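You operate a simulated robot arm through the tools that you are given. There is no shell and no other tool. Be economical: measure what you need, move in short steps, check, and stop when the job is done.

The job below is to be done with a simulated two-armed robot. You get a single attempt, and the scene is never put back.

TASK
Brush the matrix case clean and lay it in the tools drawer.
Fine: hold the case still; stand the brush back; shut the drawer. Set down upright: round brush. Where these are worked on the way, their far stop is far enough and under half their travel is too little: tools drawer. What is to be rubbed or washed off counts as gone when no trace of it is left.

The check looks at the end state, three seconds after you hand in, the way a careful person would. Anything else that was tipped, shoved, dropped, spilled or broken makes it a failure.

THE ROBOT
Two 7-joint arms with two-finger parallel grippers on one trunk, on a base that drives. Base frame: it is fixed to the floor where the robot stands at the start and does not move with it; the origin is under the middle of the robot, x ahead of it, y to its left, z up; the surface under the hand at the start is at about z = 0.76. Lengths are in m, angles in rad, forces in N, time in s.
The left shoulder is at the start at [0.025, 0.101, 1.327], the right one opposite. With the tool pointing down near the work surface each hand reaches from about 0.1 to 0.36 m from the robot's upright axis, wherever it stands, measured 20 degrees to its own side. Places, roughly: inside of the tools drawer [0.4, 0.2, 0.6]; tools drawer [0.4, 0.2, 0.6]. Payload 2.4 kg a hand.
Tool frame (each hand has its own): the origin (TCP) lies between the finger pads and is the grasp point; the fingertips stand 0.024 m ahead of it; z points along the fingers, y is the line along which they close. Largest opening 0.068 m; finger width 0.017, thickness 0.01; the body of the gripper, 0.04 by 0.07 m, starts 0.041 m behind the TCP.
Orientation is that of the tool frame in the base frame, as a unit quaternion [w, x, y, z]. With the fingers straight down and closing along the base's y, the tool's x points along the base's -x, its y along +y and its z along -z.

THE INTERFACE
- The arms move only by the tool servo_tool. It takes "left_commands", "right_commands" or both (then of equal length, played together; a hand with none holds still); each is one flat list of numbers, 7 for each row, row after row: the shift along the tool's x, y, z in m, then the turn, a rotation vector about the tool's x, y, z in degrees, then the closure, from 0 (fully open) to 1 (shut). In form: [x, y, z, rx, ry, rz, claw, x, y, z, rx, ry, rz, claw, ...]. A call has 1 to 8 rows; each row shifts and turns the commanded pose from where the row before left it, along the tool's axes as they then stand. A row lasts 0.2 s, in which the tool goes at most 0.05 m and 0.15 rad; a call with a longer step from one row to the next is refused whole, and so is a gripper value outside its range. A pose out of reach is approached as far as the arm can. The call stops where the force on the tool passes 40 N (or 10 N more than at its start, if that is more) or the arm is blocked; 0.2 s more then pass. Each finger travels about 0.072 m/s and halts on what it meets, pressing with about 45 N; the grip force reading is that of the motor and also rises with nothing between the fingers. The clock runs only during rows and for 0.2 s after the last one: add rows that do not move to give the fingers time. The reply holds the time, the measured pose of the TCP, the force on the tool along the base axes, the opening and the grip force, in the units named above and with some noise, with the torque about the TCP (base axes, N m) and any sound that the robot's microphone picked up.
- Cameras (640 x 400 px; columns grow to the right, rows downward): "scene" is now at [0.0764, 0.0114, 1.4565]; the picture's right is [0.20, -0.98, -0.00], its down [-0.91, -0.19, -0.36] and it looks along [0.35, 0.07, -0.93] (base axes); focal length 214 px, centre (320, 200). "left" rides on the left gripper at [0.084, -0.011, -0.075] in its tool frame; the picture's right is [0.13, 0.99, 0.00], its down [-0.60, 0.08, -0.79] and it looks along [-0.79, 0.10, 0.61] (tool axes); focal length 251 px, centre (320, 200). "right" rides on the right gripper at [0.084, 0.011, -0.075] in its tool frame; the picture's right is [-0.13, 0.99, 0.00], its down [-0.60, -0.08, -0.79] and it looks along [-0.79, -0.10, 0.61] (tool axes); focal length 251 px, centre (320, 200). There is no depth. A picture from a camera that has moved, and an enlarged one, comes with that camera's place and axes in the base frame and with its lens. The place of the scene camera against the robot may be out by one fixed shift of up to 0.018 m in any direction.
- capture(camera): a new picture of that camera. The clock stands still meanwhile.
- lift_body(by): slides the trunk up (or, below 0, down) by that many m; the arms and the scene camera ride with it, the base frame stays. It gives what a move gives, with no picture.
- drive_base(legs): drives the robot by 1 to 6 legs, each [ahead, left, turn to the left] in m, m and rad, along the robot's own axes; the way and the turn of a leg run together, so that a leg with both is an arc; at most 1.5 m and 3.142 rad a leg. The arms and the cameras ride along, it lands a little off, and it stops where it bumps. It gives what a move gives.
- pan_tilt(pan, tilt): turns the head with the scene camera to pan (to the left, within 1.501 rad either way) and tilt (down, from -0.506 to 1.204), counted from straight ahead of the robot. It gives what a move gives.
- enlarge(camera, box): a new picture of the part [left, top, right, bottom] of that camera's present view, enlarged. The clock stands still meanwhile.
- close_job(): hands the job in; it is judged then, once.

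Work in short steps. Places have to be worked out from the pictures, the camera data and where the tool is seen: move nearer, look again, correct. Check each grasp and each placing, and mend what went wrong. You have 120 turns and 92 pictures in all, those below and enlarged ones among them. Open the grippers and draw the arms clear of the work before you hand the job in, unless the task says otherwise; then end with one line.

The tools are called after "Emit:" as a command line: name --argument value ..., lists and objects as JSON in quotes. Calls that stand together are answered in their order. servo_tool: Moves the arms, as the interface text tells. Its arguments: {"type":"object","properties":{"left_commands":{"type":"array","items":{"type":"number"}},"right_commands":{"type":"array","items":{"type":"number"}}},"required":[]} The other tools are called the same way: lift_body (by) slides the trunk up or down; drive_base (legs) drives the base; pan_tilt (pan, tilt) turns the head that bears the scene camera; capture (camera) takes a picture; enlarge (camera, box) takes an enlarged picture of a part of a camera's view; close_job () hands the job in.

At the start:

```text
time_s: 0.0
left_position: [0.2231, -0.0394, 1.126]
left_tool_rot: [0.0, 0.0, 1.0, 0.0]
left_ft_force: [0.9, 0.1, 1.7]
left_torque: [-0.01, -0.02, 0.0]
left_grip_width: 0.0681
left_grip_force: 0.1
right_position: [0.1818, -0.2703, 1.1288]
right_tool_rot: [0.0, -0.001, 1.0, 0.0]
right_ft_force: [0.7, 1.0, 0.5]
right_torque: [-0.01, 0.0, 0.0]
right_grip_width: 0.0682
right_grip_force: 0.1
trunk travel left (down, up): [-0.54, 0.31]
robot x, y, heading: [0.001, 0.0028, 0.003]
head pan, tilt: [0.206, 1.201]
```

scene: 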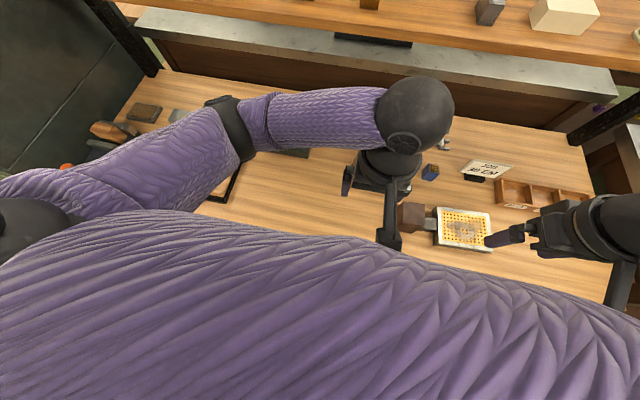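
right: 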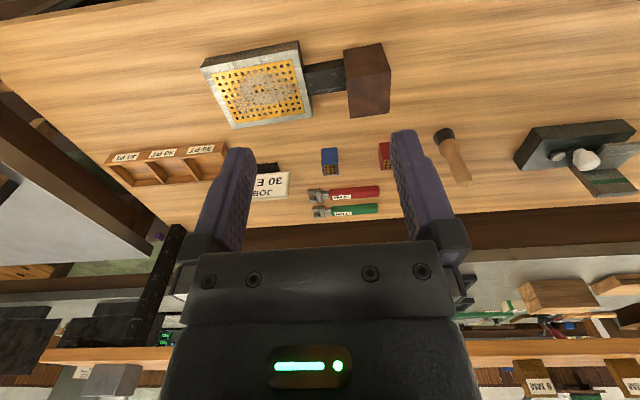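
left: 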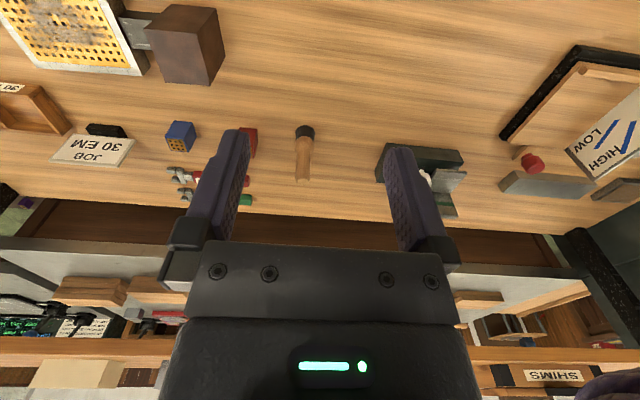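

The arms block much of the scene view. I'll tilt the head less to survey the bench and shelf.

Emit:
pan_tilt --pan 0.0 --tilt 0.8

Emit:
capture --camera "scene"

Emit:
enlarge --camera "left" --box '[0, 0, 320, 220]'

Emit:
enlarge --camera "right" --box '[100, 20, 500, 240]'

```text
time_s: 0.9
left_position: [0.2219, -0.0398, 1.1254]
left_tool_rot: [0.0, 0.0, 1.0, -0.001]
left_ft_force: [-0.1, -0.5, 0.2]
left_torque: [-0.02, 0.0, 0.02]
left_grip_width: 0.068
left_grip_force: 0.0
right_position: [0.1825, -0.2693, 1.1296]
right_tool_rot: [0.0, 0.0, 1.0, 0.0]
right_ft_force: [0.3, 0.0, -0.2]
right_torque: [-0.02, 0.01, 0.04]
right_grip_width: 0.0679
right_grip_force: 0.1
trunk travel left (down, up): [-0.54, 0.31]
robot x, y, heading: [-0.0024, 0.002, -0.002]
head pan, tilt: [0.0, 0.799]
```

```text
88 pictures are left
camera scene: at [0.1023, 0.0001, 1.4842], right [0.0, -1.0, 0.0], down [-0.72, 0.0, -0.7], along [0.7, 0.0, -0.72], focal length 214 px, centre (320, 200)
```

scene: 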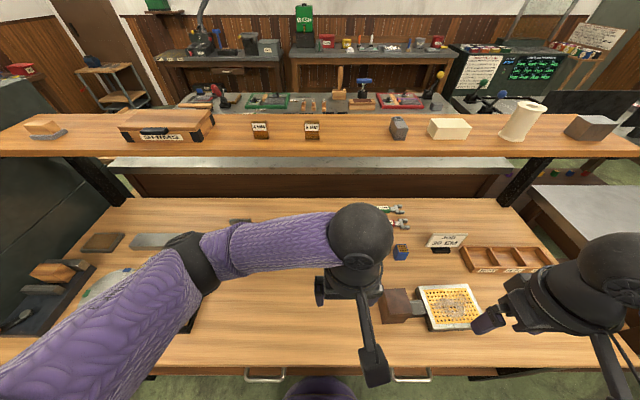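

```text
1.82 times, centred on (160, 110) of left
camera zoom: at [0.1379, -0.0497, 1.2011], right [-0.13, 0.99, 0.0], down [0.6, 0.08, 0.79], along [0.79, 0.1, -0.61], focal length 457 px, centre (611, 364)
```

zoom: 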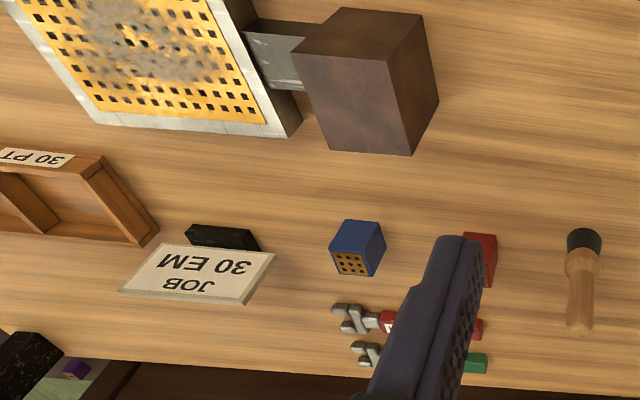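

```text
1.60 times, centred on (300, 130) of right
camera zoom: at [0.0995, -0.2596, 1.2062], right [0.13, 0.99, 0.0], down [0.6, -0.08, 0.79], along [0.79, -0.1, -0.61], focal length 402 px, centre (352, 312)
```

zoom: 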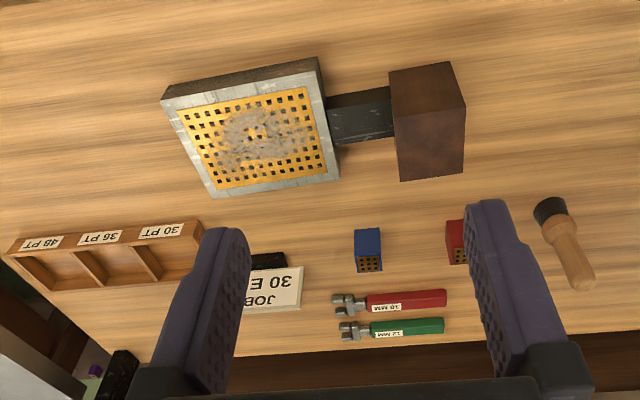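

The case is around (0.315, -0.395) with its bar and block toward y≈-0.21. The brush stands bristles down at about (0.47, -0.04), reaching z≈0.90. I'll shift the base to the right to work there, then look closely.

Emit:
drive_base --legs '[[0.0, -0.25, 0.0]]'

Emit:
pan_tilt --pan 0.0 --tilt 1.1

Emit:
capture --camera "scene"

Emit:
capture --camera "left"

Emit:
capture --camera "right"

```text
time_s: 2.7
left_position: [0.2222, -0.2902, 1.1253]
left_tool_rot: [0.001, -0.001, 1.0, 0.001]
left_ft_force: [0.3, 0.2, -0.4]
left_torque: [0.0, 0.01, -0.02]
left_grip_width: 0.0682
left_grip_force: 0.0
right_position: [0.1825, -0.5225, 1.1297]
right_tool_rot: [0.0, -0.001, 1.0, 0.0]
right_ft_force: [-0.2, -0.1, 0.1]
right_torque: [0.01, -0.02, 0.01]
right_grip_width: 0.0681
right_grip_force: 0.0
trunk travel left (down, up): [-0.54, 0.31]
robot x, y, heading: [-0.0015, -0.2504, 0.0]
head pan, tilt: [0.0, 0.799]
```

```text
time_s: 3.5
left_position: [0.2233, -0.2896, 1.126]
left_tool_rot: [0.0, -0.001, 1.0, 0.0]
left_ft_force: [-0.5, -0.2, -0.2]
left_torque: [0.02, 0.0, 0.01]
left_grip_width: 0.0679
left_grip_force: 0.0
right_position: [0.1847, -0.5215, 1.1293]
right_tool_rot: [0.0, -0.002, 1.0, 0.0]
right_ft_force: [-0.4, -0.3, 0.3]
right_torque: [-0.03, 0.02, 0.01]
right_grip_width: 0.0682
right_grip_force: 0.1
trunk travel left (down, up): [-0.54, 0.31]
robot x, y, heading: [0.0004, -0.2505, 0.005]
head pan, tilt: [0.0, 1.1]
```

```text
85 pictures are left
camera scene: at [0.0851, -0.2508, 1.4625], right [0.0, -1.0, 0.0], down [-0.89, 0.0, -0.45], along [0.45, 0.0, -0.89], focal length 214 px, centre (320, 200)
```

scene: 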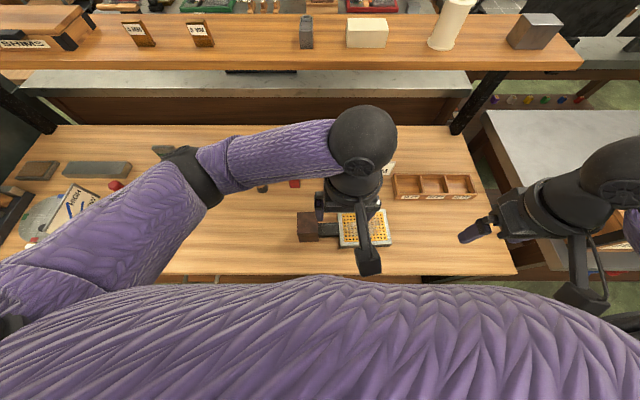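

```text
84 pictures are left
camera left: at [0.1383, -0.3004, 1.2011], right [-0.13, 0.99, 0.0], down [0.6, 0.08, 0.79], along [0.79, 0.1, -0.61], focal length 251 px, centre (320, 200)
```

left: 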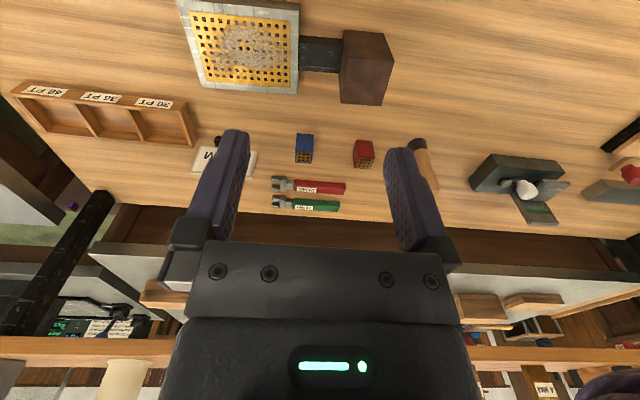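

```text
83 pictures are left
camera right: at [0.1001, -0.5104, 1.2062], right [0.13, 0.99, 0.0], down [0.6, -0.08, 0.79], along [0.79, -0.1, -0.61], focal length 251 px, centre (320, 200)
```

right: 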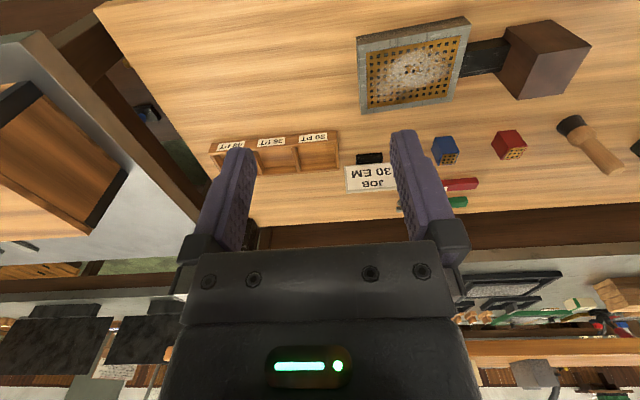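

I'll enlarge the case and its block to understand their form.

Emit:
enlarge --camera "left" --box '[170, 0, 430, 200]'

Emit:
enlarge --camera "right" --box '[340, 0, 640, 200]'

Emit:
enlarge --camera "scene" --box '[0, 120, 180, 280]'

```text
2.00 times, centred on (300, 100) of left
camera zoom: at [0.1383, -0.3004, 1.2011], right [-0.13, 0.99, 0.0], down [0.6, 0.08, 0.79], along [0.79, 0.1, -0.61], focal length 503 px, centre (360, 400)
```

zoom: 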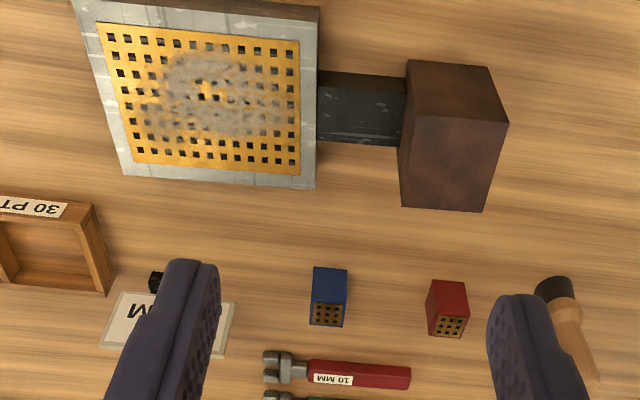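

```text
2.00 times, centred on (490, 100) of right
camera zoom: at [0.1001, -0.5104, 1.2062], right [0.13, 0.99, 0.0], down [0.6, -0.08, 0.79], along [0.79, -0.1, -0.61], focal length 503 px, centre (-20, 400)
```

zoom: 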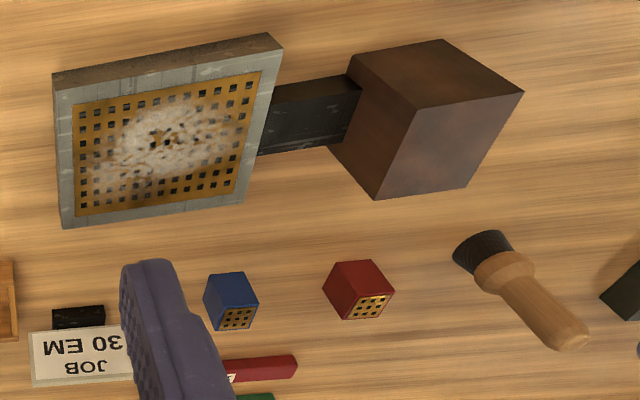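

```text
2.50 times, centred on (90, 200) of scene
camera zoom: at [0.0851, -0.2508, 1.4625], right [0.0, -1.0, 0.0], down [-0.89, 0.0, -0.45], along [0.45, 0.0, -0.89], focal length 536 px, centre (895, 200)
```

zoom: 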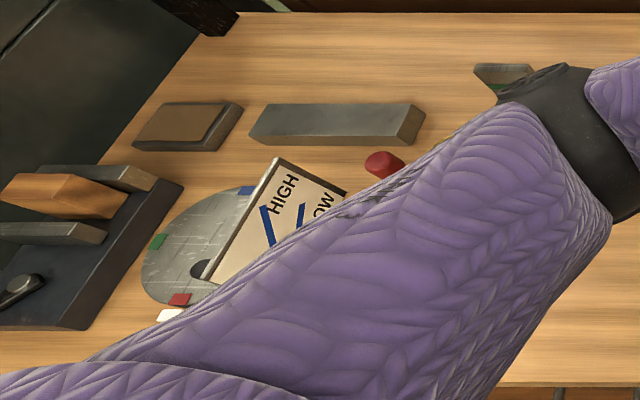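

The block seems to stand on the bench (top ≈0.855), and the case has a dark tang toward it. I'll lower the left hand 0.14 and look closer.

Emit:
servo_tool --left_commands '[0.02, 0, 0.04, 0, 0, 0, 0, 0.02, 0, 0.04, 0, 0, 0, 0, 0.02, 0, 0.04, 0, 0, 0, 0, 0, 0, 0.03, 0, 0, 0, 0]'

Emit:
capture --camera "left"

```text
time_s: 4.5
left_position: [0.1628, -0.2913, 0.976]
left_tool_rot: [0.0, 0.0, 1.0, 0.0]
left_ft_force: [0.5, -1.2, 0.2]
left_torque: [0.02, 0.0, 0.01]
left_grip_width: 0.0679
left_grip_force: 0.0
right_position: [0.1831, -0.5213, 1.1303]
right_tool_rot: [0.0, -0.002, 1.0, 0.0]
right_ft_force: [-0.1, -0.2, 0.0]
right_torque: [-0.01, 0.02, 0.0]
right_grip_width: 0.0679
right_grip_force: 0.1
trunk travel left (down, up): [-0.54, 0.31]
robot x, y, heading: [-0.0028, -0.2493, 0.002]
head pan, tilt: [0.0, 1.1]
```

```text
79 pictures are left
camera left: at [0.0786, -0.3008, 1.0508], right [-0.13, 0.99, 0.0], down [0.6, 0.08, 0.79], along [0.79, 0.1, -0.61], focal length 251 px, centre (320, 200)
```

left: 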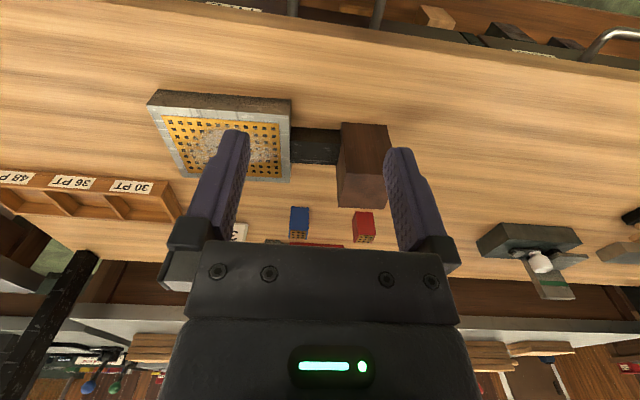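

Emit:
enlarge --camera "left" --box '[130, 80, 410, 255]'

Emit:
enlarge --camera "left" --box '[160, 0, 640, 80]'

```text
2.29 times, centred on (270, 168) of left
camera zoom: at [0.0786, -0.3008, 1.0508], right [-0.13, 0.99, 0.0], down [0.6, 0.08, 0.79], along [0.79, 0.1, -0.61], focal length 575 px, centre (434, 274)
```

zoom: 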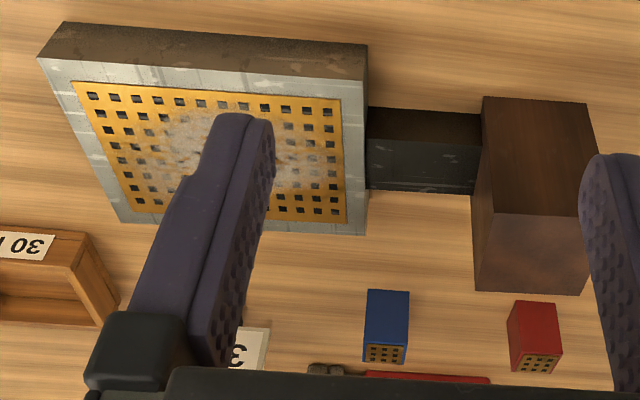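

```text
1.33 times, centred on (400, 40) of left
camera zoom: at [0.0786, -0.3008, 1.0508], right [-0.13, 0.99, 0.0], down [0.6, 0.08, 0.79], along [0.79, 0.1, -0.61], focal length 335 px, centre (213, 413)
```

zoom: 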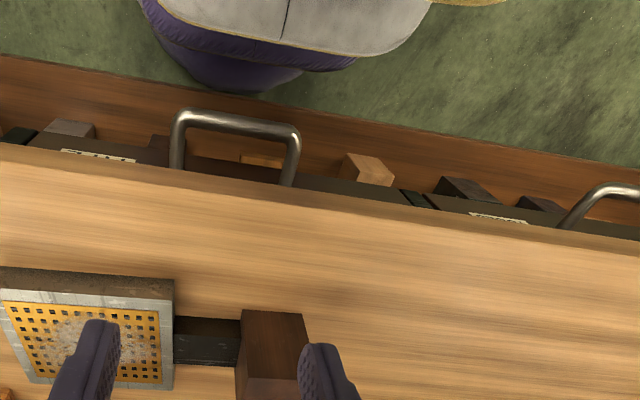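

The tang is 0.04 wide (x 0.298–0.337), y −0.315 to −0.248, top z≈0.79. The case covers x 0.257–0.377, y −0.474 to −0.315, top 0.792. The left hand can hold the tang while the right brushes. First I'll fetch the brush: raise the left hand and drive left.

Emit:
servo_tool --left_commands '[0, 0.04, -0.03, 0, 0, 0, 0, 0, 0.04, -0.04, 0, 0, 0, 0, 0, 0.04, -0.04, 0, 0, 0, 0, 0, 0.04, -0.03, 0, 0, 0, 0]'

Emit:
drive_base --legs '[[0.0, 0.31, 0.0]]'

Emit:
servo_tool --right_commands '[-0.02, 0.02, 0.02, 0, -8, 0, 0, -0.02, 0.02, 0.02, 0, -8, 0, 0, -0.02, 0.02, 0.02, 0, -8, 0, 0, -0.02, 0.02, 0.02, 0, -8, 0, 0, 0, 0.02, 0.02, 0, -8, 0, 0]'

Emit:
capture --camera "right"

```text
refused: row 2 steps farther than a row can; nothing moved
```

```text
time_s: 6.6
left_position: [0.1635, 0.0183, 0.9748]
left_tool_rot: [0.0, 0.001, 1.0, -0.001]
left_ft_force: [0.2, 0.7, -0.2]
left_torque: [0.0, 0.0, -0.04]
left_grip_width: 0.0679
left_grip_force: 0.1
right_position: [0.1822, -0.2101, 1.1303]
right_tool_rot: [0.0, 0.0, 1.0, -0.001]
right_ft_force: [0.5, 0.8, 0.3]
right_torque: [-0.01, 0.01, -0.01]
right_grip_width: 0.0682
right_grip_force: 0.1
trunk travel left (down, up): [-0.54, 0.31]
robot x, y, heading: [-0.0052, 0.0577, -0.001]
head pan, tilt: [0.0, 1.1]
```

```text
time_s: 7.8
left_position: [0.1633, 0.0185, 0.9761]
left_tool_rot: [0.001, 0.001, 1.0, 0.0]
left_ft_force: [-0.3, -0.1, -0.2]
left_torque: [-0.03, 0.0, 0.0]
left_grip_width: 0.0678
left_grip_force: 0.0
right_position: [0.2923, -0.1154, 1.0495]
right_tool_rot: [0.342, -0.001, 0.94, 0.001]
right_ft_force: [-0.3, -0.3, 0.0]
right_torque: [-0.01, 0.02, 0.02]
right_grip_width: 0.068
right_grip_force: 0.0
right hand out of reach, approached as far as the arm can: row 1
trunk travel left (down, up): [-0.54, 0.31]
robot x, y, heading: [-0.0014, 0.0631, -0.003]
head pan, tilt: [0.0, 1.1]
```

```text
76 pictures are left
camera right: at [0.1812, -0.1042, 1.0539], right [0.1, 0.99, 0.08], down [-0.05, -0.08, 1.0], along [0.99, -0.1, 0.04], focal length 251 px, centre (320, 200)
```

right: 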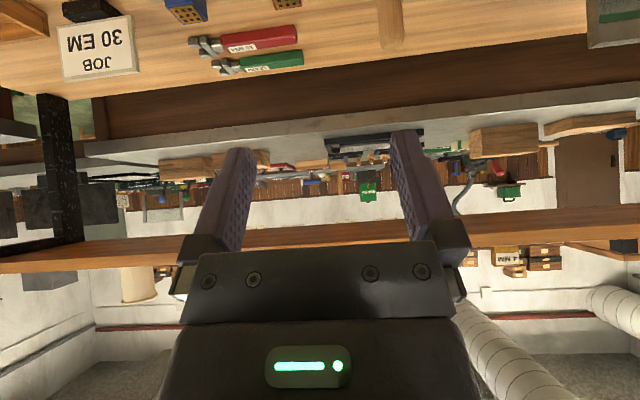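

The pitch is now 40°. I'll move to a pre-grasp about 0.1 m short of the brush handle and look.

Emit:
servo_tool --right_commands '[-0.006, 0.018, 0.038, 0, 0, 0, 0, -0.006, 0.018, 0.038, 0, 0, 0, 0, -0.006, 0.018, 0.038, 0, 0, 0, 0, -0.006, 0.018, 0.038, 0, 0, 0, 0]'

Emit:
capture --camera "right"

Emit:
capture --camera "scene"

```text
time_s: 8.8
left_position: [0.1626, 0.0183, 0.9761]
left_tool_rot: [-0.001, 0.001, 1.0, 0.0]
left_ft_force: [0.2, 0.1, 0.5]
left_torque: [0.0, -0.02, 0.0]
left_grip_width: 0.0682
left_grip_force: 0.0
right_position: [0.41, -0.0433, 0.9483]
right_tool_rot: [0.342, -0.001, 0.94, 0.0]
right_ft_force: [0.7, 0.3, -0.1]
right_torque: [0.01, 0.02, 0.01]
right_grip_width: 0.0683
right_grip_force: 0.0
trunk travel left (down, up): [-0.54, 0.31]
robot x, y, heading: [-0.0033, 0.0624, 0.003]
head pan, tilt: [0.0, 1.1]
```

```text
75 pictures are left
camera right: at [0.2978, -0.0316, 0.9535], right [0.1, 0.99, 0.08], down [-0.05, -0.08, 1.0], along [0.99, -0.1, 0.04], focal length 251 px, centre (320, 200)
```

right: 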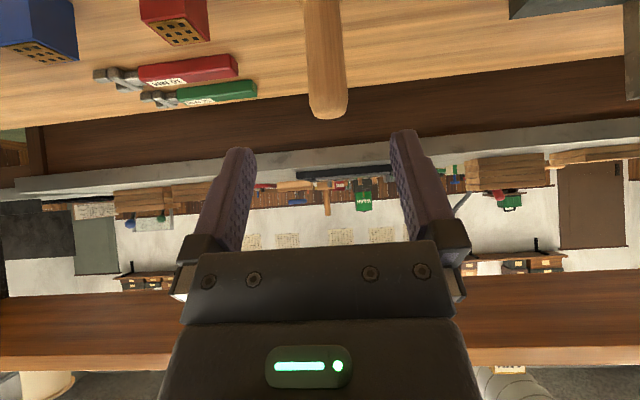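

```text
74 pictures are left
camera scene: at [0.0854, 0.0591, 1.4625], right [0.0, -1.0, 0.0], down [-0.89, 0.0, -0.45], along [0.45, 0.0, -0.89], focal length 214 px, centre (320, 200)
```

scene: 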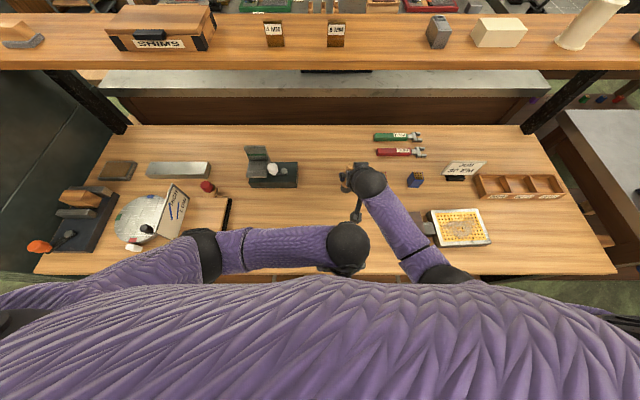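

Handle top is at about (0.472, −0.039, 0.90), 27 mm wide. I'll advance 0.1 m along the approach and close.

Emit:
servo_tool --right_commands '[0, 0.001, 0.033, 0, 0, 0, 0, 0, 0.002, 0.033, 0, 0, 0, 0, 0, 0.001, 0.032, 0, 0, 0, 0, 0, 0, 0, 0, 0, 0, 0.3, 0, 0, 0, 0, 0, 0, 0.6, 0, 0, 0, 0, 0, 0, 0.8, 0, 0, 0, 0, 0, 0, 0.8]'

Emit:
capture --camera "right"

```text
time_s: 10.4
left_position: [0.1634, 0.0177, 0.9764]
left_tool_rot: [0.0, 0.0, 1.0, 0.001]
left_ft_force: [0.6, 0.2, 0.2]
left_torque: [0.0, 0.04, 0.0]
left_grip_width: 0.0678
left_grip_force: 0.1
right_position: [0.4612, -0.0418, 0.8805]
right_tool_rot: [0.342, 0.0, 0.94, 0.0]
right_ft_force: [1.2, 1.5, 2.5]
right_torque: [0.1, -0.13, 0.03]
right_grip_width: 0.0263
right_grip_force: 41.4
right hand out of reach, approached as far as the arm can: row 3
trunk travel left (down, up): [-0.54, 0.31]
robot x, y, heading: [-0.0023, 0.0579, -0.001]
head pan, tilt: [0.0, 1.1]
```

```text
73 pictures are left
camera right: at [0.3495, -0.0301, 0.8851], right [0.1, 0.99, 0.08], down [-0.05, -0.08, 1.0], along [0.99, -0.1, 0.04], focal length 251 px, centre (320, 200)
```

right: 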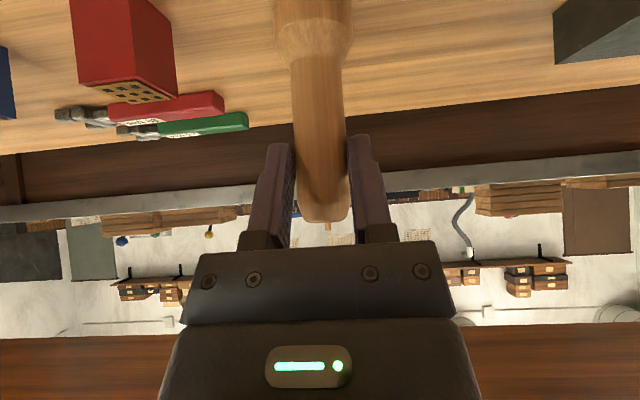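

Gripped (26 mm). Lift it straight up, then draw back.

Emit:
servo_tool --right_commands '[-0.0193, 0, -0.023, 0, 0, 0, 0.8, -0.0193, 0, -0.023, 0, 0, 0, 0.8, -0.0193, 0, -0.023, 0, 0, 0, 0.8, 0.0037, 0, -0.0423, 0, 0, 0, 0.8, 0.0037, 0, -0.0423, 0, 0, 0, 0.8, 0.0037, 0, -0.0423, 0, 0, 0, 0.8]'

Emit:
capture --camera "right"

Emit:
capture --camera "left"

```text
time_s: 11.8
left_position: [0.162, 0.0186, 0.9747]
left_tool_rot: [0.0, 0.001, 1.0, 0.0]
left_ft_force: [0.6, 0.2, 0.7]
left_torque: [-0.04, -0.01, -0.02]
left_grip_width: 0.0679
left_grip_force: 0.1
right_position: [0.371, -0.0415, 1.0597]
right_tool_rot: [0.341, -0.001, 0.94, 0.0]
right_ft_force: [0.5, -0.8, -0.9]
right_torque: [0.01, 0.02, -0.01]
right_grip_width: 0.026
right_grip_force: 40.8
trunk travel left (down, up): [-0.54, 0.31]
robot x, y, heading: [0.0007, 0.0585, -0.002]
head pan, tilt: [0.0, 1.1]
```

```text
72 pictures are left
camera right: at [0.2598, -0.03, 1.0649], right [0.1, 0.99, 0.08], down [-0.04, -0.08, 1.0], along [0.99, -0.1, 0.04], focal length 251 px, centre (320, 200)
```

right: 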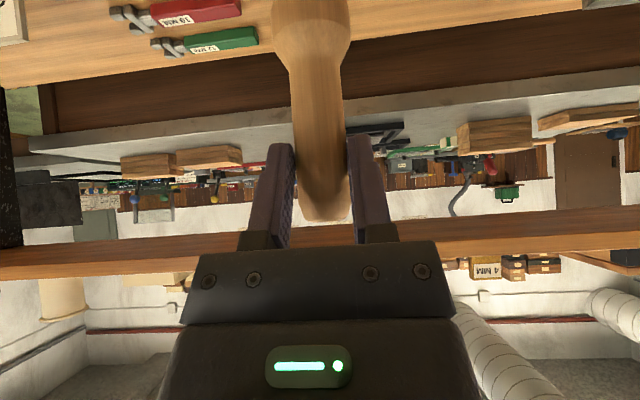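

```text
71 pictures are left
camera left: at [0.0784, 0.0085, 1.0514], right [-0.13, 0.99, 0.0], down [0.6, 0.08, 0.79], along [0.79, 0.1, -0.61], focal length 251 px, centre (320, 200)
```

left: 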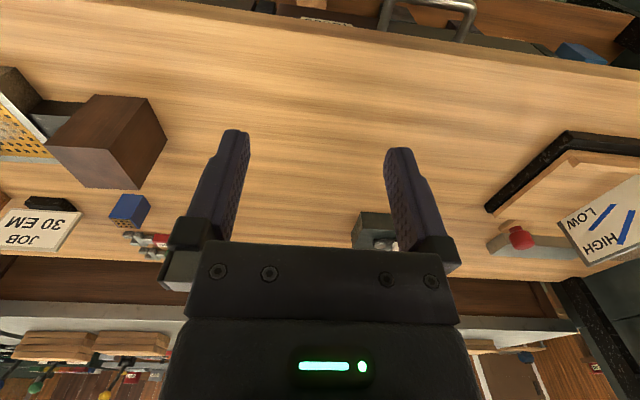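

The brush is held, hanging about 0.12 below the TCP. Next I'll drive right to the case, with both hands well above it.

Emit:
drive_base --legs '[[0.0, -0.39, 0.0]]'

Emit:
capture --camera "left"

Emit:
capture --camera "scene"

```text
time_s: 14.2
left_position: [0.1631, -0.3719, 0.9766]
left_tool_rot: [0.0, -0.001, 1.0, 0.0]
left_ft_force: [-0.5, -0.2, -0.3]
left_torque: [-0.01, 0.01, 0.01]
left_grip_width: 0.068
left_grip_force: 0.0
right_position: [0.3741, -0.4306, 1.0592]
right_tool_rot: [0.342, -0.002, 0.94, 0.001]
right_ft_force: [0.3, -0.5, 0.2]
right_torque: [0.02, 0.04, 0.02]
right_grip_width: 0.026
right_grip_force: 41.9
trunk travel left (down, up): [-0.54, 0.31]
robot x, y, heading: [0.0033, -0.3359, 0.003]
head pan, tilt: [0.0, 1.1]
```

```text
70 pictures are left
camera left: at [0.0788, -0.3828, 1.0513], right [-0.13, 0.99, 0.0], down [0.6, 0.08, 0.79], along [0.79, 0.1, -0.61], focal length 251 px, centre (320, 200)
```

left: 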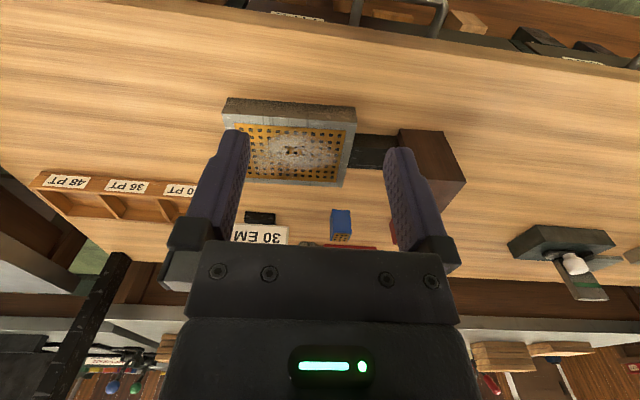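

```text
69 pictures are left
camera scene: at [0.085, -0.3327, 1.4625], right [0.0, -1.0, 0.0], down [-0.89, 0.0, -0.45], along [0.45, 0.0, -0.89], focal length 214 px, centre (320, 200)
```

scene: 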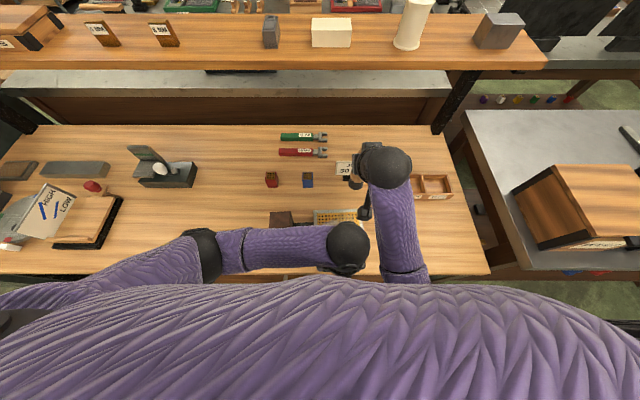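

Move the left hand above the block for a close look at the joint.

Emit:
servo_tool --left_commands '[0, 0.032, 0, 0, 0, 0, 0, -0.031, 0.032, 0, 0, 0, 0, 0, -0.031, 0.032, 0, 0, 0, 0, 0, -0.031, 0.032, 0, 0, 0, 0, 0, -0.027, 0.031, 0, 0, 0, 0, 0]'

Emit:
capture --camera "left"

```text
time_s: 15.4
left_position: [0.2829, -0.2138, 0.977]
left_tool_rot: [0.001, 0.001, 1.0, 0.0]
left_ft_force: [-1.1, 0.0, -0.4]
left_torque: [-0.01, -0.02, -0.03]
left_grip_width: 0.0679
left_grip_force: 0.1
right_position: [0.373, -0.4298, 1.0593]
right_tool_rot: [0.341, -0.001, 0.94, -0.001]
right_ft_force: [-0.1, 0.2, -0.7]
right_torque: [0.04, 0.01, -0.01]
right_grip_width: 0.026
right_grip_force: 41.0
trunk travel left (down, up): [-0.54, 0.31]
robot x, y, heading: [0.0027, -0.3324, 0.003]
head pan, tilt: [0.0, 1.1]
```

```text
68 pictures are left
camera left: at [0.1987, -0.2231, 1.0518], right [-0.13, 0.99, 0.0], down [0.6, 0.08, 0.79], along [0.79, 0.1, -0.61], focal length 251 px, centre (320, 200)
```

left: 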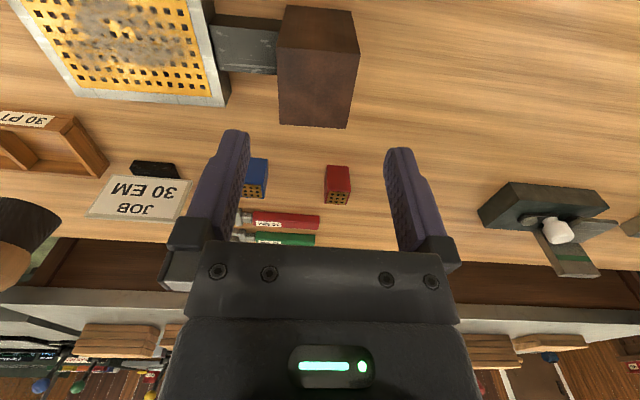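

Emit:
enlarge --camera "left" --box '[180, 0, 380, 130]'

```text
3.08 times, centred on (280, 65) of left
camera zoom: at [0.1987, -0.2231, 1.0518], right [-0.13, 0.99, 0.0], down [0.6, 0.08, 0.79], along [0.79, 0.1, -0.61], focal length 774 px, centre (443, 615)
```

zoom: 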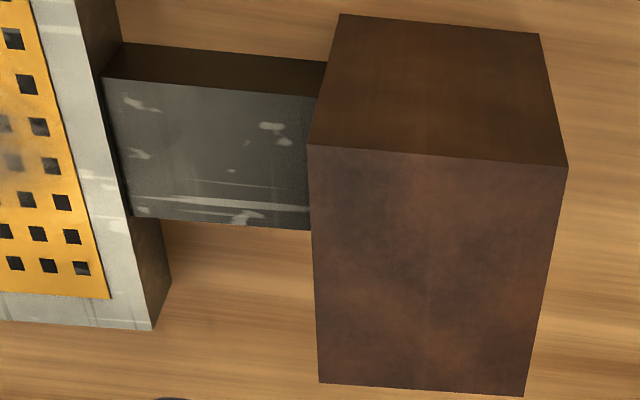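

All edges are parallel with no gap, so the block may belong to the case, but I'll rely on the tang either way. While brushing, the left hand will pin the tang from above with closed fingers (gripping across it would put the camera boom into the block). I'll move over the tang and start down.

Emit:
servo_tool --left_commands '[-0.017, -0.036, 0, 0, 0, 0, 0.5, -0.017, -0.036, 0, 0, 0, 0, 1, 0, 0, 0.04, 0, 0, 0, 1, 0, 0, 0.04, 0, 0, 0, 1, 0, 0, 0.04, 0, 0, 0, 1, 0, 0, 0, 0, 0, 0, 1]'

Emit:
capture --camera "left"

```text
time_s: 16.8
left_position: [0.3174, -0.2851, 0.855]
left_tool_rot: [0.0, 0.0, 1.0, 0.0]
left_ft_force: [0.0, -0.3, -0.6]
left_torque: [0.0, -0.02, 0.01]
left_grip_width: 0.0004
left_grip_force: 23.7
right_position: [0.373, -0.4306, 1.0599]
right_tool_rot: [0.342, 0.0, 0.94, -0.001]
right_ft_force: [0.1, -0.2, -0.5]
right_torque: [0.01, -0.01, 0.0]
right_grip_width: 0.0259
right_grip_force: 41.2
trunk travel left (down, up): [-0.54, 0.31]
robot x, y, heading: [0.0018, -0.3358, 0.002]
head pan, tilt: [0.0, 1.1]
```

```text
66 pictures are left
camera left: at [0.2329, -0.2951, 0.9317], right [-0.13, 0.99, 0.0], down [0.6, 0.08, 0.79], along [0.79, 0.1, -0.61], focal length 251 px, centre (320, 200)
```

left: 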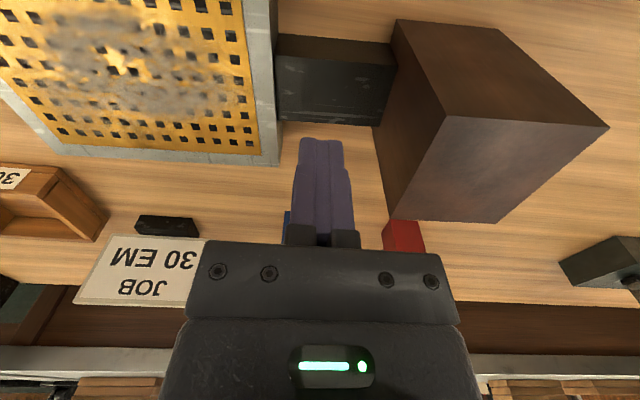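

The tip projects onto the tang's top. Lowering to contact gently.

Emit:
servo_tool --left_commands '[0, 0, 0.02, 0, 0, 0, 1, 0, 0, 0.012, 0, 0, 0, 1, 0, 0, 0.005, 0, 0, 0, 1, 0, 0, 0.004, 0, 0, 0, 1]'

```text
time_s: 17.8
left_position: [0.3134, -0.2854, 0.8175]
left_tool_rot: [0.001, -0.001, 1.0, 0.001]
left_ft_force: [-0.3, 0.0, -0.2]
left_torque: [-0.03, 0.01, -0.01]
left_grip_width: 0.0001
left_grip_force: 23.5
left hand out of reach, approached as far as the arm can: row 4
right_position: [0.3725, -0.4306, 1.0609]
right_tool_rot: [0.341, -0.001, 0.94, -0.001]
right_ft_force: [0.1, -0.1, -1.0]
right_torque: [0.02, 0.01, 0.01]
right_grip_width: 0.0261
right_grip_force: 41.0
trunk travel left (down, up): [-0.54, 0.31]
robot x, y, heading: [0.0, -0.333, -0.001]
head pan, tilt: [0.0, 1.1]
```

Reach runs out here; I'll raise both hands 0.16, lower the trunk by 0.15 for better reach, then retry.

Emit:
servo_tool --left_commands '[0, 0, -0.04, 0, 0, 0, 1, 0, 0, -0.04, 0, 0, 0, 1, 0, 0, -0.04, 0, 0, 0, 1, 0, 0, -0.04, 0, 0, 0, 1]' --right_commands '[-0.0257, 0, -0.0306, 0, 0, 0, 0.8, -0.0257, 0, -0.0306, 0, 0, 0, 0.8, -0.0257, 0, -0.0306, 0, 0, 0, 0.8, -0.0257, 0, -0.0306, 0, 0, 0, 0.8]'

Emit:
lift_body --by -0.15

```text
time_s: 18.8
left_position: [0.3717, -0.2895, 0.8819]
left_tool_rot: [-0.001, -0.001, 1.0, 0.0]
left_ft_force: [0.5, -0.7, 0.0]
left_torque: [-0.03, -0.02, -0.02]
left_grip_width: 0.0
left_grip_force: 23.5
left hand out of reach, approached as far as the arm can: row 1, 2, 3, 4
right_position: [0.3743, -0.4304, 1.1963]
right_tool_rot: [0.351, 0.005, 0.936, 0.001]
right_ft_force: [5.5, 2.7, -0.9]
right_torque: [0.05, -0.06, -0.36]
right_grip_width: 0.0261
right_grip_force: 41.6
right hand out of reach, approached as far as the arm can: row 4
trunk travel left (down, up): [-0.54, 0.31]
robot x, y, heading: [0.0, -0.3352, -0.0]
head pan, tilt: [0.0, 1.1]
stopped in row 4 (right hand): the force on the tool passed its limit at 106 N (the readings are from after the stop); the commanded pose is now the measured one
```

```text
time_s: 19.6
left_position: [0.3707, -0.2911, 0.8269]
left_tool_rot: [-0.004, 0.0, 1.0, 0.0]
left_ft_force: [-0.6, 0.1, -0.3]
left_torque: [0.02, 0.0, -0.05]
left_grip_width: 0.0
left_grip_force: 23.1
right_position: [0.3764, -0.4323, 1.1423]
right_tool_rot: [0.353, 0.005, 0.936, 0.002]
right_ft_force: [15.2, -1.8, -1.0]
right_torque: [0.0, -0.2, 0.13]
right_grip_width: 0.0265
right_grip_force: 41.4
trunk travel left (down, up): [-0.488, 0.361]
robot x, y, heading: [0.0036, -0.334, -0.001]
head pan, tilt: [0.0, 1.1]
stopped: the force on the tool passed its limit at 46 N (the readings are from after the stop); the commanded pose is now the measured one
```

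Something touched the right hand. I'll look before moving.

Emit:
capture --camera "scene"

Emit:
capture --camera "right"

Emit:
capture --camera "left"

```text
65 pictures are left
camera scene: at [0.0891, -0.3322, 1.4102], right [0.0, -1.0, 0.0], down [-0.89, 0.0, -0.45], along [0.45, 0.0, -0.89], focal length 214 px, centre (320, 200)
```

scene: 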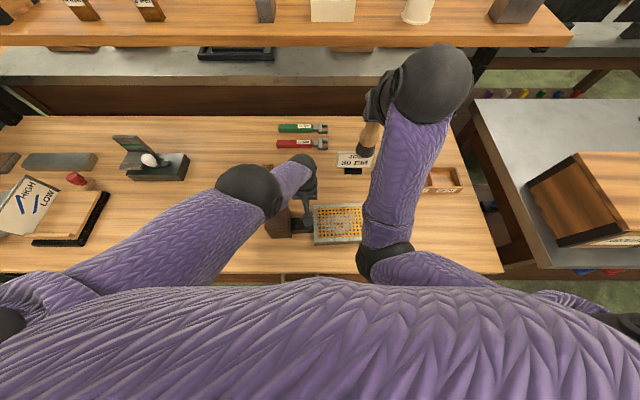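

```text
64 pictures are left
camera right: at [0.2638, -0.42, 1.1455], right [0.1, 0.99, 0.09], down [-0.07, -0.08, 0.99], along [0.99, -0.11, 0.06], focal length 251 px, centre (320, 200)
```

right: 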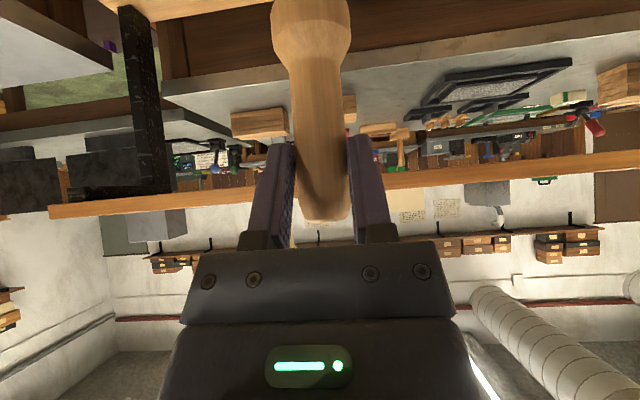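

```text
63 pictures are left
camera left: at [0.2879, -0.3003, 0.9029], right [-0.13, 0.99, 0.0], down [0.61, 0.08, 0.79], along [0.78, 0.1, -0.62], focal length 251 px, centre (320, 200)
```

left: 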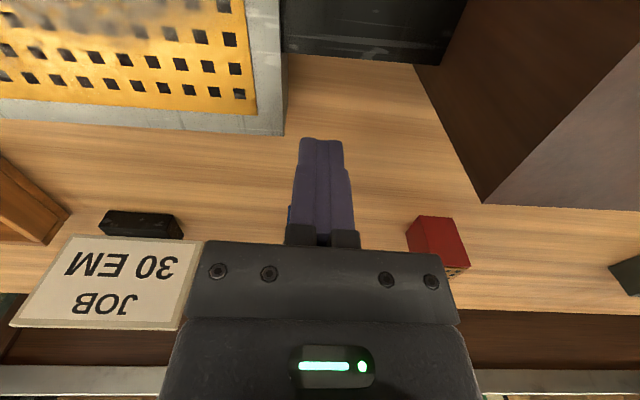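

Probably the right hand's camera boom met its own forearm when raised. I'll ease the right hand down and bring the left back and up.

Emit:
servo_tool --left_commands '[0.0, 0, -0.03, 0, 0, 0, 1, 0.02, 0, -0.03, 0, 0, 0, 1, 0.03, 0, -0.03, 0, 0, 0, 1, 0.02, 0, -0.03, 0, 0, 0, 1]' --right_commands '[0.0129, 0, 0.0153, 0, 0, 0, 0.8, 0.0129, 0, 0.0153, 0, 0, 0, 0.8, 0.0129, 0, 0.0153, 0, 0, 0, 0.8, 0, 0, 0, 0, 0, 0, 0.8]'

```text
time_s: 20.6
left_position: [0.3948, -0.3216, 0.8765]
left_tool_rot: [-0.005, -0.001, 1.0, 0.001]
left_ft_force: [0.4, 0.1, 0.1]
left_torque: [0.0, 0.0, -0.05]
left_grip_width: 0.0003
left_grip_force: 23.6
left hand out of reach, approached as far as the arm can: row 1, 2, 3, 4
right_position: [0.3791, -0.4317, 1.0883]
right_tool_rot: [0.359, 0.006, 0.933, 0.001]
right_ft_force: [0.9, 1.1, -1.1]
right_torque: [0.02, -0.01, -0.01]
right_grip_width: 0.026
right_grip_force: 41.1
trunk travel left (down, up): [-0.488, 0.361]
robot x, y, heading: [0.0014, -0.3317, 0.004]
head pan, tilt: [0.0, 1.1]
```

The left arm is stuck against a joint limit; I'll command it outward to the earlier good pose near (0.29, −0.20, 0.96).

Emit:
servo_tool --left_commands '[0, 0.03, 0, 0, 0, 0, 1, 0, 0.03, 0, 0, 0, 0, 1, 0.01, 0.03, -0.02, 0, 0, 0, 1, 0, 0, 0, 0, 0, 0, 1, 0, 0, 0, 0, 0, 0, 1]'

Emit:
capture --camera "scene"

```text
time_s: 21.8
left_position: [0.4188, -0.2385, 0.8763]
left_tool_rot: [-0.004, 0.0, 1.0, 0.001]
left_ft_force: [-0.5, 0.9, 1.1]
left_torque: [0.03, 0.0, -0.01]
left_grip_width: 0.0
left_grip_force: 24.1
left hand out of reach, approached as far as the arm can: row 1, 2, 3
right_position: [0.3796, -0.4326, 1.0895]
right_tool_rot: [0.36, 0.005, 0.933, 0.002]
right_ft_force: [0.0, -0.6, -0.7]
right_torque: [0.03, 0.03, -0.01]
right_grip_width: 0.026
right_grip_force: 41.4
trunk travel left (down, up): [-0.488, 0.361]
robot x, y, heading: [-0.0005, -0.3344, 0.003]
head pan, tilt: [0.0, 1.1]
```

```text
62 pictures are left
camera scene: at [0.0891, -0.3321, 1.4109], right [0.0, -1.0, 0.0], down [-0.89, 0.0, -0.45], along [0.45, 0.0, -0.89], focal length 214 px, centre (320, 200)
```

scene: 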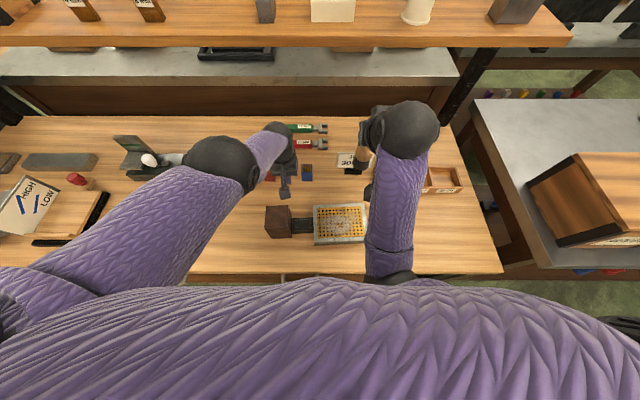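

The left elbow has swung out. I'll command the left hand up, forward and outward to get off the limit.

Emit:
servo_tool --left_commands '[-0.03, 0.02, -0.02, 0, 0, 0, 1, -0.03, 0.02, -0.02, 0, 0, 0, 1, -0.03, 0.02, -0.03, 0, 0, 0, 1, 0, 0.02, -0.03, 0, 0, 0, 1, 0, 0.02, 0, 0, 0, 0, 1, 0, 0, 0, 0, 0, 0, 1]'

```text
time_s: 23.2
left_position: [0.4657, -0.1347, 0.9905]
left_tool_rot: [-0.003, 0.0, 1.0, 0.0]
left_ft_force: [0.0, 0.4, -0.1]
left_torque: [0.01, 0.03, 0.0]
left_grip_width: 0.0
left_grip_force: 24.0
left hand out of reach, approached as far as the arm can: row 1, 2, 3
right_position: [0.3794, -0.4315, 1.0875]
right_tool_rot: [0.36, 0.005, 0.933, 0.002]
right_ft_force: [0.3, 0.4, -0.5]
right_torque: [-0.04, 0.01, -0.02]
right_grip_width: 0.0261
right_grip_force: 41.2
trunk travel left (down, up): [-0.488, 0.361]
robot x, y, heading: [0.0001, -0.3337, 0.0]
head pan, tilt: [0.0, 1.1]
```

Now it follows. Bring it back and up step by step.

Emit:
servo_tool --left_commands '[0.02, 0, -0.02, 0, 0, 0, 1, 0.03, 0, -0.01, 0, 0, 0, 1, 0.03, 0, -0.01, 0, 0, 0, 1, 0.03, 0, 0, 0, 0, 0, 1, 0.03, 0, 0, 0, 0, 0, 1, 0.03, 0, 0, 0, 0, 0, 1]'

Emit:
capture --camera "scene"

```text
time_s: 24.6
left_position: [0.2946, -0.1362, 1.0329]
left_tool_rot: [-0.004, 0.0, 1.0, 0.001]
left_ft_force: [0.2, 0.7, 0.6]
left_torque: [0.01, -0.02, 0.02]
left_grip_width: 0.0
left_grip_force: 23.6
right_position: [0.3787, -0.4319, 1.0882]
right_tool_rot: [0.36, 0.005, 0.933, 0.002]
right_ft_force: [0.0, 0.0, -0.5]
right_torque: [0.01, 0.03, 0.01]
right_grip_width: 0.026
right_grip_force: 40.8
trunk travel left (down, up): [-0.488, 0.361]
robot x, y, heading: [-0.0015, -0.3345, 0.0]
head pan, tilt: [0.0, 1.1]
```

```text
61 pictures are left
camera scene: at [0.0887, -0.3319, 1.4109], right [0.0, -1.0, 0.0], down [-0.89, 0.0, -0.45], along [0.45, 0.0, -0.89], focal length 214 px, centre (320, 200)
```

scene: 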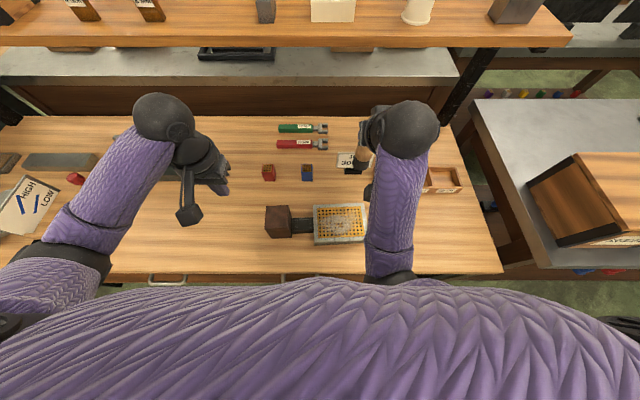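

The left arm is now in a good elbow-out posture. I'll lower the trunk 0.1 (brush bottom goes to ~0.87, still clear).

Emit:
lift_body --by -0.1

Emit:
servo_tool --left_commands '[0, -0.04, 0, 0, 0, 0, 1, 0, -0.04, 0, 0, 0, 0, 1, -0.011, -0.04, 0, 0, 0, 0, 1, -0.011, -0.029, 0, 0, 0, 0, 1]'

Emit:
capture --camera "scene"

```text
time_s: 25.9
left_position: [0.2966, -0.1362, 0.9329]
left_tool_rot: [-0.003, 0.0, 1.0, 0.001]
left_ft_force: [-0.7, 0.6, -0.3]
left_torque: [-0.01, 0.04, 0.04]
left_grip_width: 0.0
left_grip_force: 23.4
right_position: [0.3781, -0.4308, 0.9878]
right_tool_rot: [0.357, 0.006, 0.934, 0.003]
right_ft_force: [-0.2, 0.0, -0.8]
right_torque: [0.01, -0.02, -0.01]
right_grip_width: 0.0262
right_grip_force: 41.1
trunk travel left (down, up): [-0.388, 0.461]
robot x, y, heading: [0.003, -0.3343, 0.004]
head pan, tilt: [0.0, 1.1]
```

```text
time_s: 26.9
left_position: [0.319, -0.2854, 0.9333]
left_tool_rot: [-0.004, 0.0, 1.0, 0.0]
left_ft_force: [0.7, -0.3, -0.1]
left_torque: [0.0, -0.01, 0.03]
left_grip_width: 0.0
left_grip_force: 23.6
right_position: [0.3782, -0.4319, 0.9865]
right_tool_rot: [0.356, 0.006, 0.934, 0.001]
right_ft_force: [0.1, -0.5, -0.8]
right_torque: [-0.02, 0.0, 0.01]
right_grip_width: 0.0262
right_grip_force: 41.3
trunk travel left (down, up): [-0.388, 0.461]
robot x, y, heading: [0.0003, -0.3313, 0.004]
head pan, tilt: [0.0, 1.1]
```

```text
60 pictures are left
camera scene: at [0.1011, -0.3323, 1.3103], right [0.0, -1.0, 0.0], down [-0.89, 0.0, -0.45], along [0.45, 0.0, -0.89], focal length 214 px, centre (320, 200)
```

scene: 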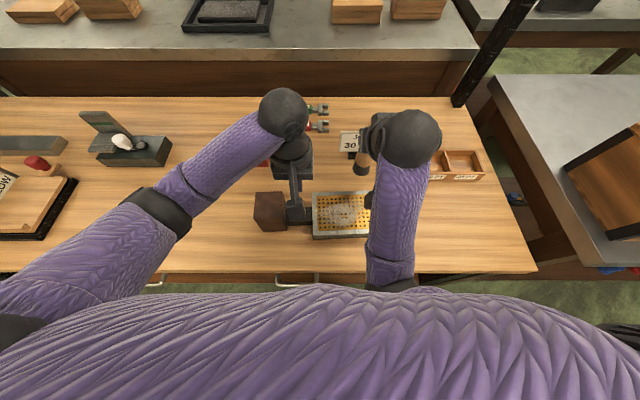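

Lower the left fingertips onto the tang.

Emit:
servo_tool --left_commands '[0, 0, 0.035, 0, 0, 0, 1, 0, 0, 0.035, 0, 0, 0, 1, 0, 0, 0.035, 0, 0, 0, 1, 0, 0, 0.007, 0, 0, 0, 1, 0, 0, 0.003, 0, 0, 0, 1]'

```text
time_s: 28.1
left_position: [0.3171, -0.2858, 0.8181]
left_tool_rot: [-0.004, 0.0, 1.0, 0.0]
left_ft_force: [-0.8, 0.4, 0.8]
left_torque: [0.01, -0.01, -0.01]
left_grip_width: 0.0
left_grip_force: 23.2
right_position: [0.3778, -0.4326, 0.9864]
right_tool_rot: [0.356, 0.005, 0.935, 0.001]
right_ft_force: [0.0, -0.1, -0.8]
right_torque: [0.03, 0.02, -0.02]
right_grip_width: 0.0262
right_grip_force: 40.8
trunk travel left (down, up): [-0.388, 0.461]
robot x, y, heading: [-0.002, -0.3346, 0.001]
head pan, tilt: [0.0, 1.1]
```

Emit:
servo_tool --left_commands '[0, 0, 0.002, 0, 0, 0, 1, 0, 0, 0.002, 0, 0, 0, 1, 0, 0, 0.001, 0, 0, 0, 1]'

Emit:
servo_tool --left_commands '[0, 0, 0.001, 0, 0, 0, 1, 0, 0, 0.001, 0, 0, 0, 1]'

```text
time_s: 28.9
left_position: [0.3168, -0.2856, 0.8139]
left_tool_rot: [-0.002, -0.001, 1.0, 0.0]
left_ft_force: [-0.4, 4.0, 23.8]
left_torque: [0.07, -0.13, 0.11]
left_grip_width: 0.0
left_grip_force: 23.4
right_position: [0.3769, -0.4315, 0.9872]
right_tool_rot: [0.356, 0.005, 0.934, 0.002]
right_ft_force: [0.2, -0.5, 0.1]
right_torque: [0.03, 0.01, -0.03]
right_grip_width: 0.0263
right_grip_force: 41.0
trunk travel left (down, up): [-0.388, 0.461]
robot x, y, heading: [0.0004, -0.3322, 0.002]
head pan, tilt: [0.0, 1.1]
```

```text
time_s: 29.4
left_position: [0.3182, -0.2846, 0.814]
left_tool_rot: [-0.001, 0.0, 1.0, -0.001]
left_ft_force: [-8.1, 4.7, 21.5]
left_torque: [0.1, 0.18, -0.07]
left_grip_width: 0.0
left_grip_force: 23.5
right_position: [0.3766, -0.4308, 0.9882]
right_tool_rot: [0.359, 0.005, 0.934, 0.002]
right_ft_force: [0.1, -1.0, -0.7]
right_torque: [-0.04, 0.06, 0.01]
right_grip_width: 0.026
right_grip_force: 41.9
trunk travel left (down, up): [-0.388, 0.461]
robot x, y, heading: [0.0, -0.3311, 0.0]
head pan, tilt: [0.0, 1.1]
stopped in row 2 (left hand): the force on the tool passed its limit at 44 N (the readings are from after the stop); the commanded pose is now the measured one
```

The left presses about 21 N on the tang. Bring the brush over the case's middle, just above the surface.

Emit:
servo_tool --right_commands '[0.0335, 0.0093, 0.0005, 0, 0, 0, 0.8, 0.0335, 0.0093, 0.0005, 0, 0, 0, 0.8, 0.0335, 0.0093, 0.0005, 0, 0, 0, 0.8]'

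Emit:
capture --camera "left"

Emit:
capture --camera "scene"

```text
time_s: 29.9
left_position: [0.3185, -0.2852, 0.8133]
left_tool_rot: [0.0, -0.001, 1.0, -0.001]
left_ft_force: [-5.3, 2.1, 13.8]
left_torque: [0.11, 0.08, 0.02]
left_grip_width: 0.0002
left_grip_force: 23.3
right_position: [0.3869, -0.4191, 1.0357]
right_tool_rot: [0.466, 0.009, 0.885, 0.005]
right_ft_force: [0.4, -0.3, -0.8]
right_torque: [0.01, 0.02, -0.01]
right_grip_width: 0.026
right_grip_force: 40.9
trunk travel left (down, up): [-0.388, 0.461]
robot x, y, heading: [-0.0049, -0.3328, -0.001]
head pan, tilt: [0.0, 1.1]
stopped in row 2 (right hand): the arm was blocked; the commanded pose is now the measured one
```

```text
59 pictures are left
camera left: at [0.2338, -0.2949, 0.8895], right [-0.13, 0.99, 0.0], down [0.6, 0.08, 0.79], along [0.79, 0.1, -0.61], focal length 251 px, centre (320, 200)
```

left: 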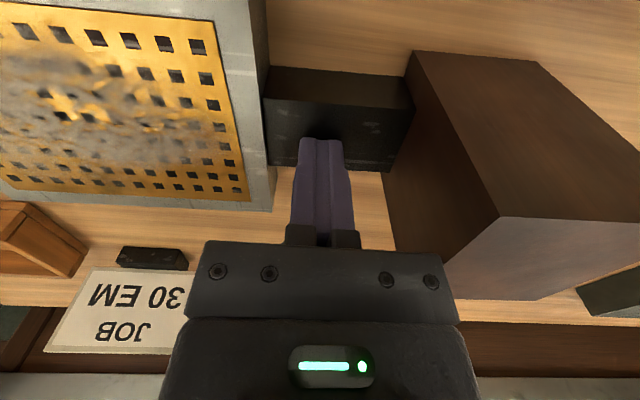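

```text
58 pictures are left
camera scene: at [0.0993, -0.3317, 1.3103], right [0.0, -1.0, 0.0], down [-0.89, 0.0, -0.45], along [0.45, 0.0, -0.89], focal length 214 px, centre (320, 200)
```

scene: 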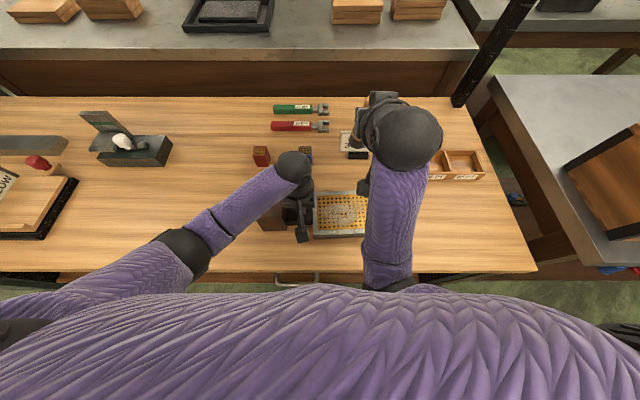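

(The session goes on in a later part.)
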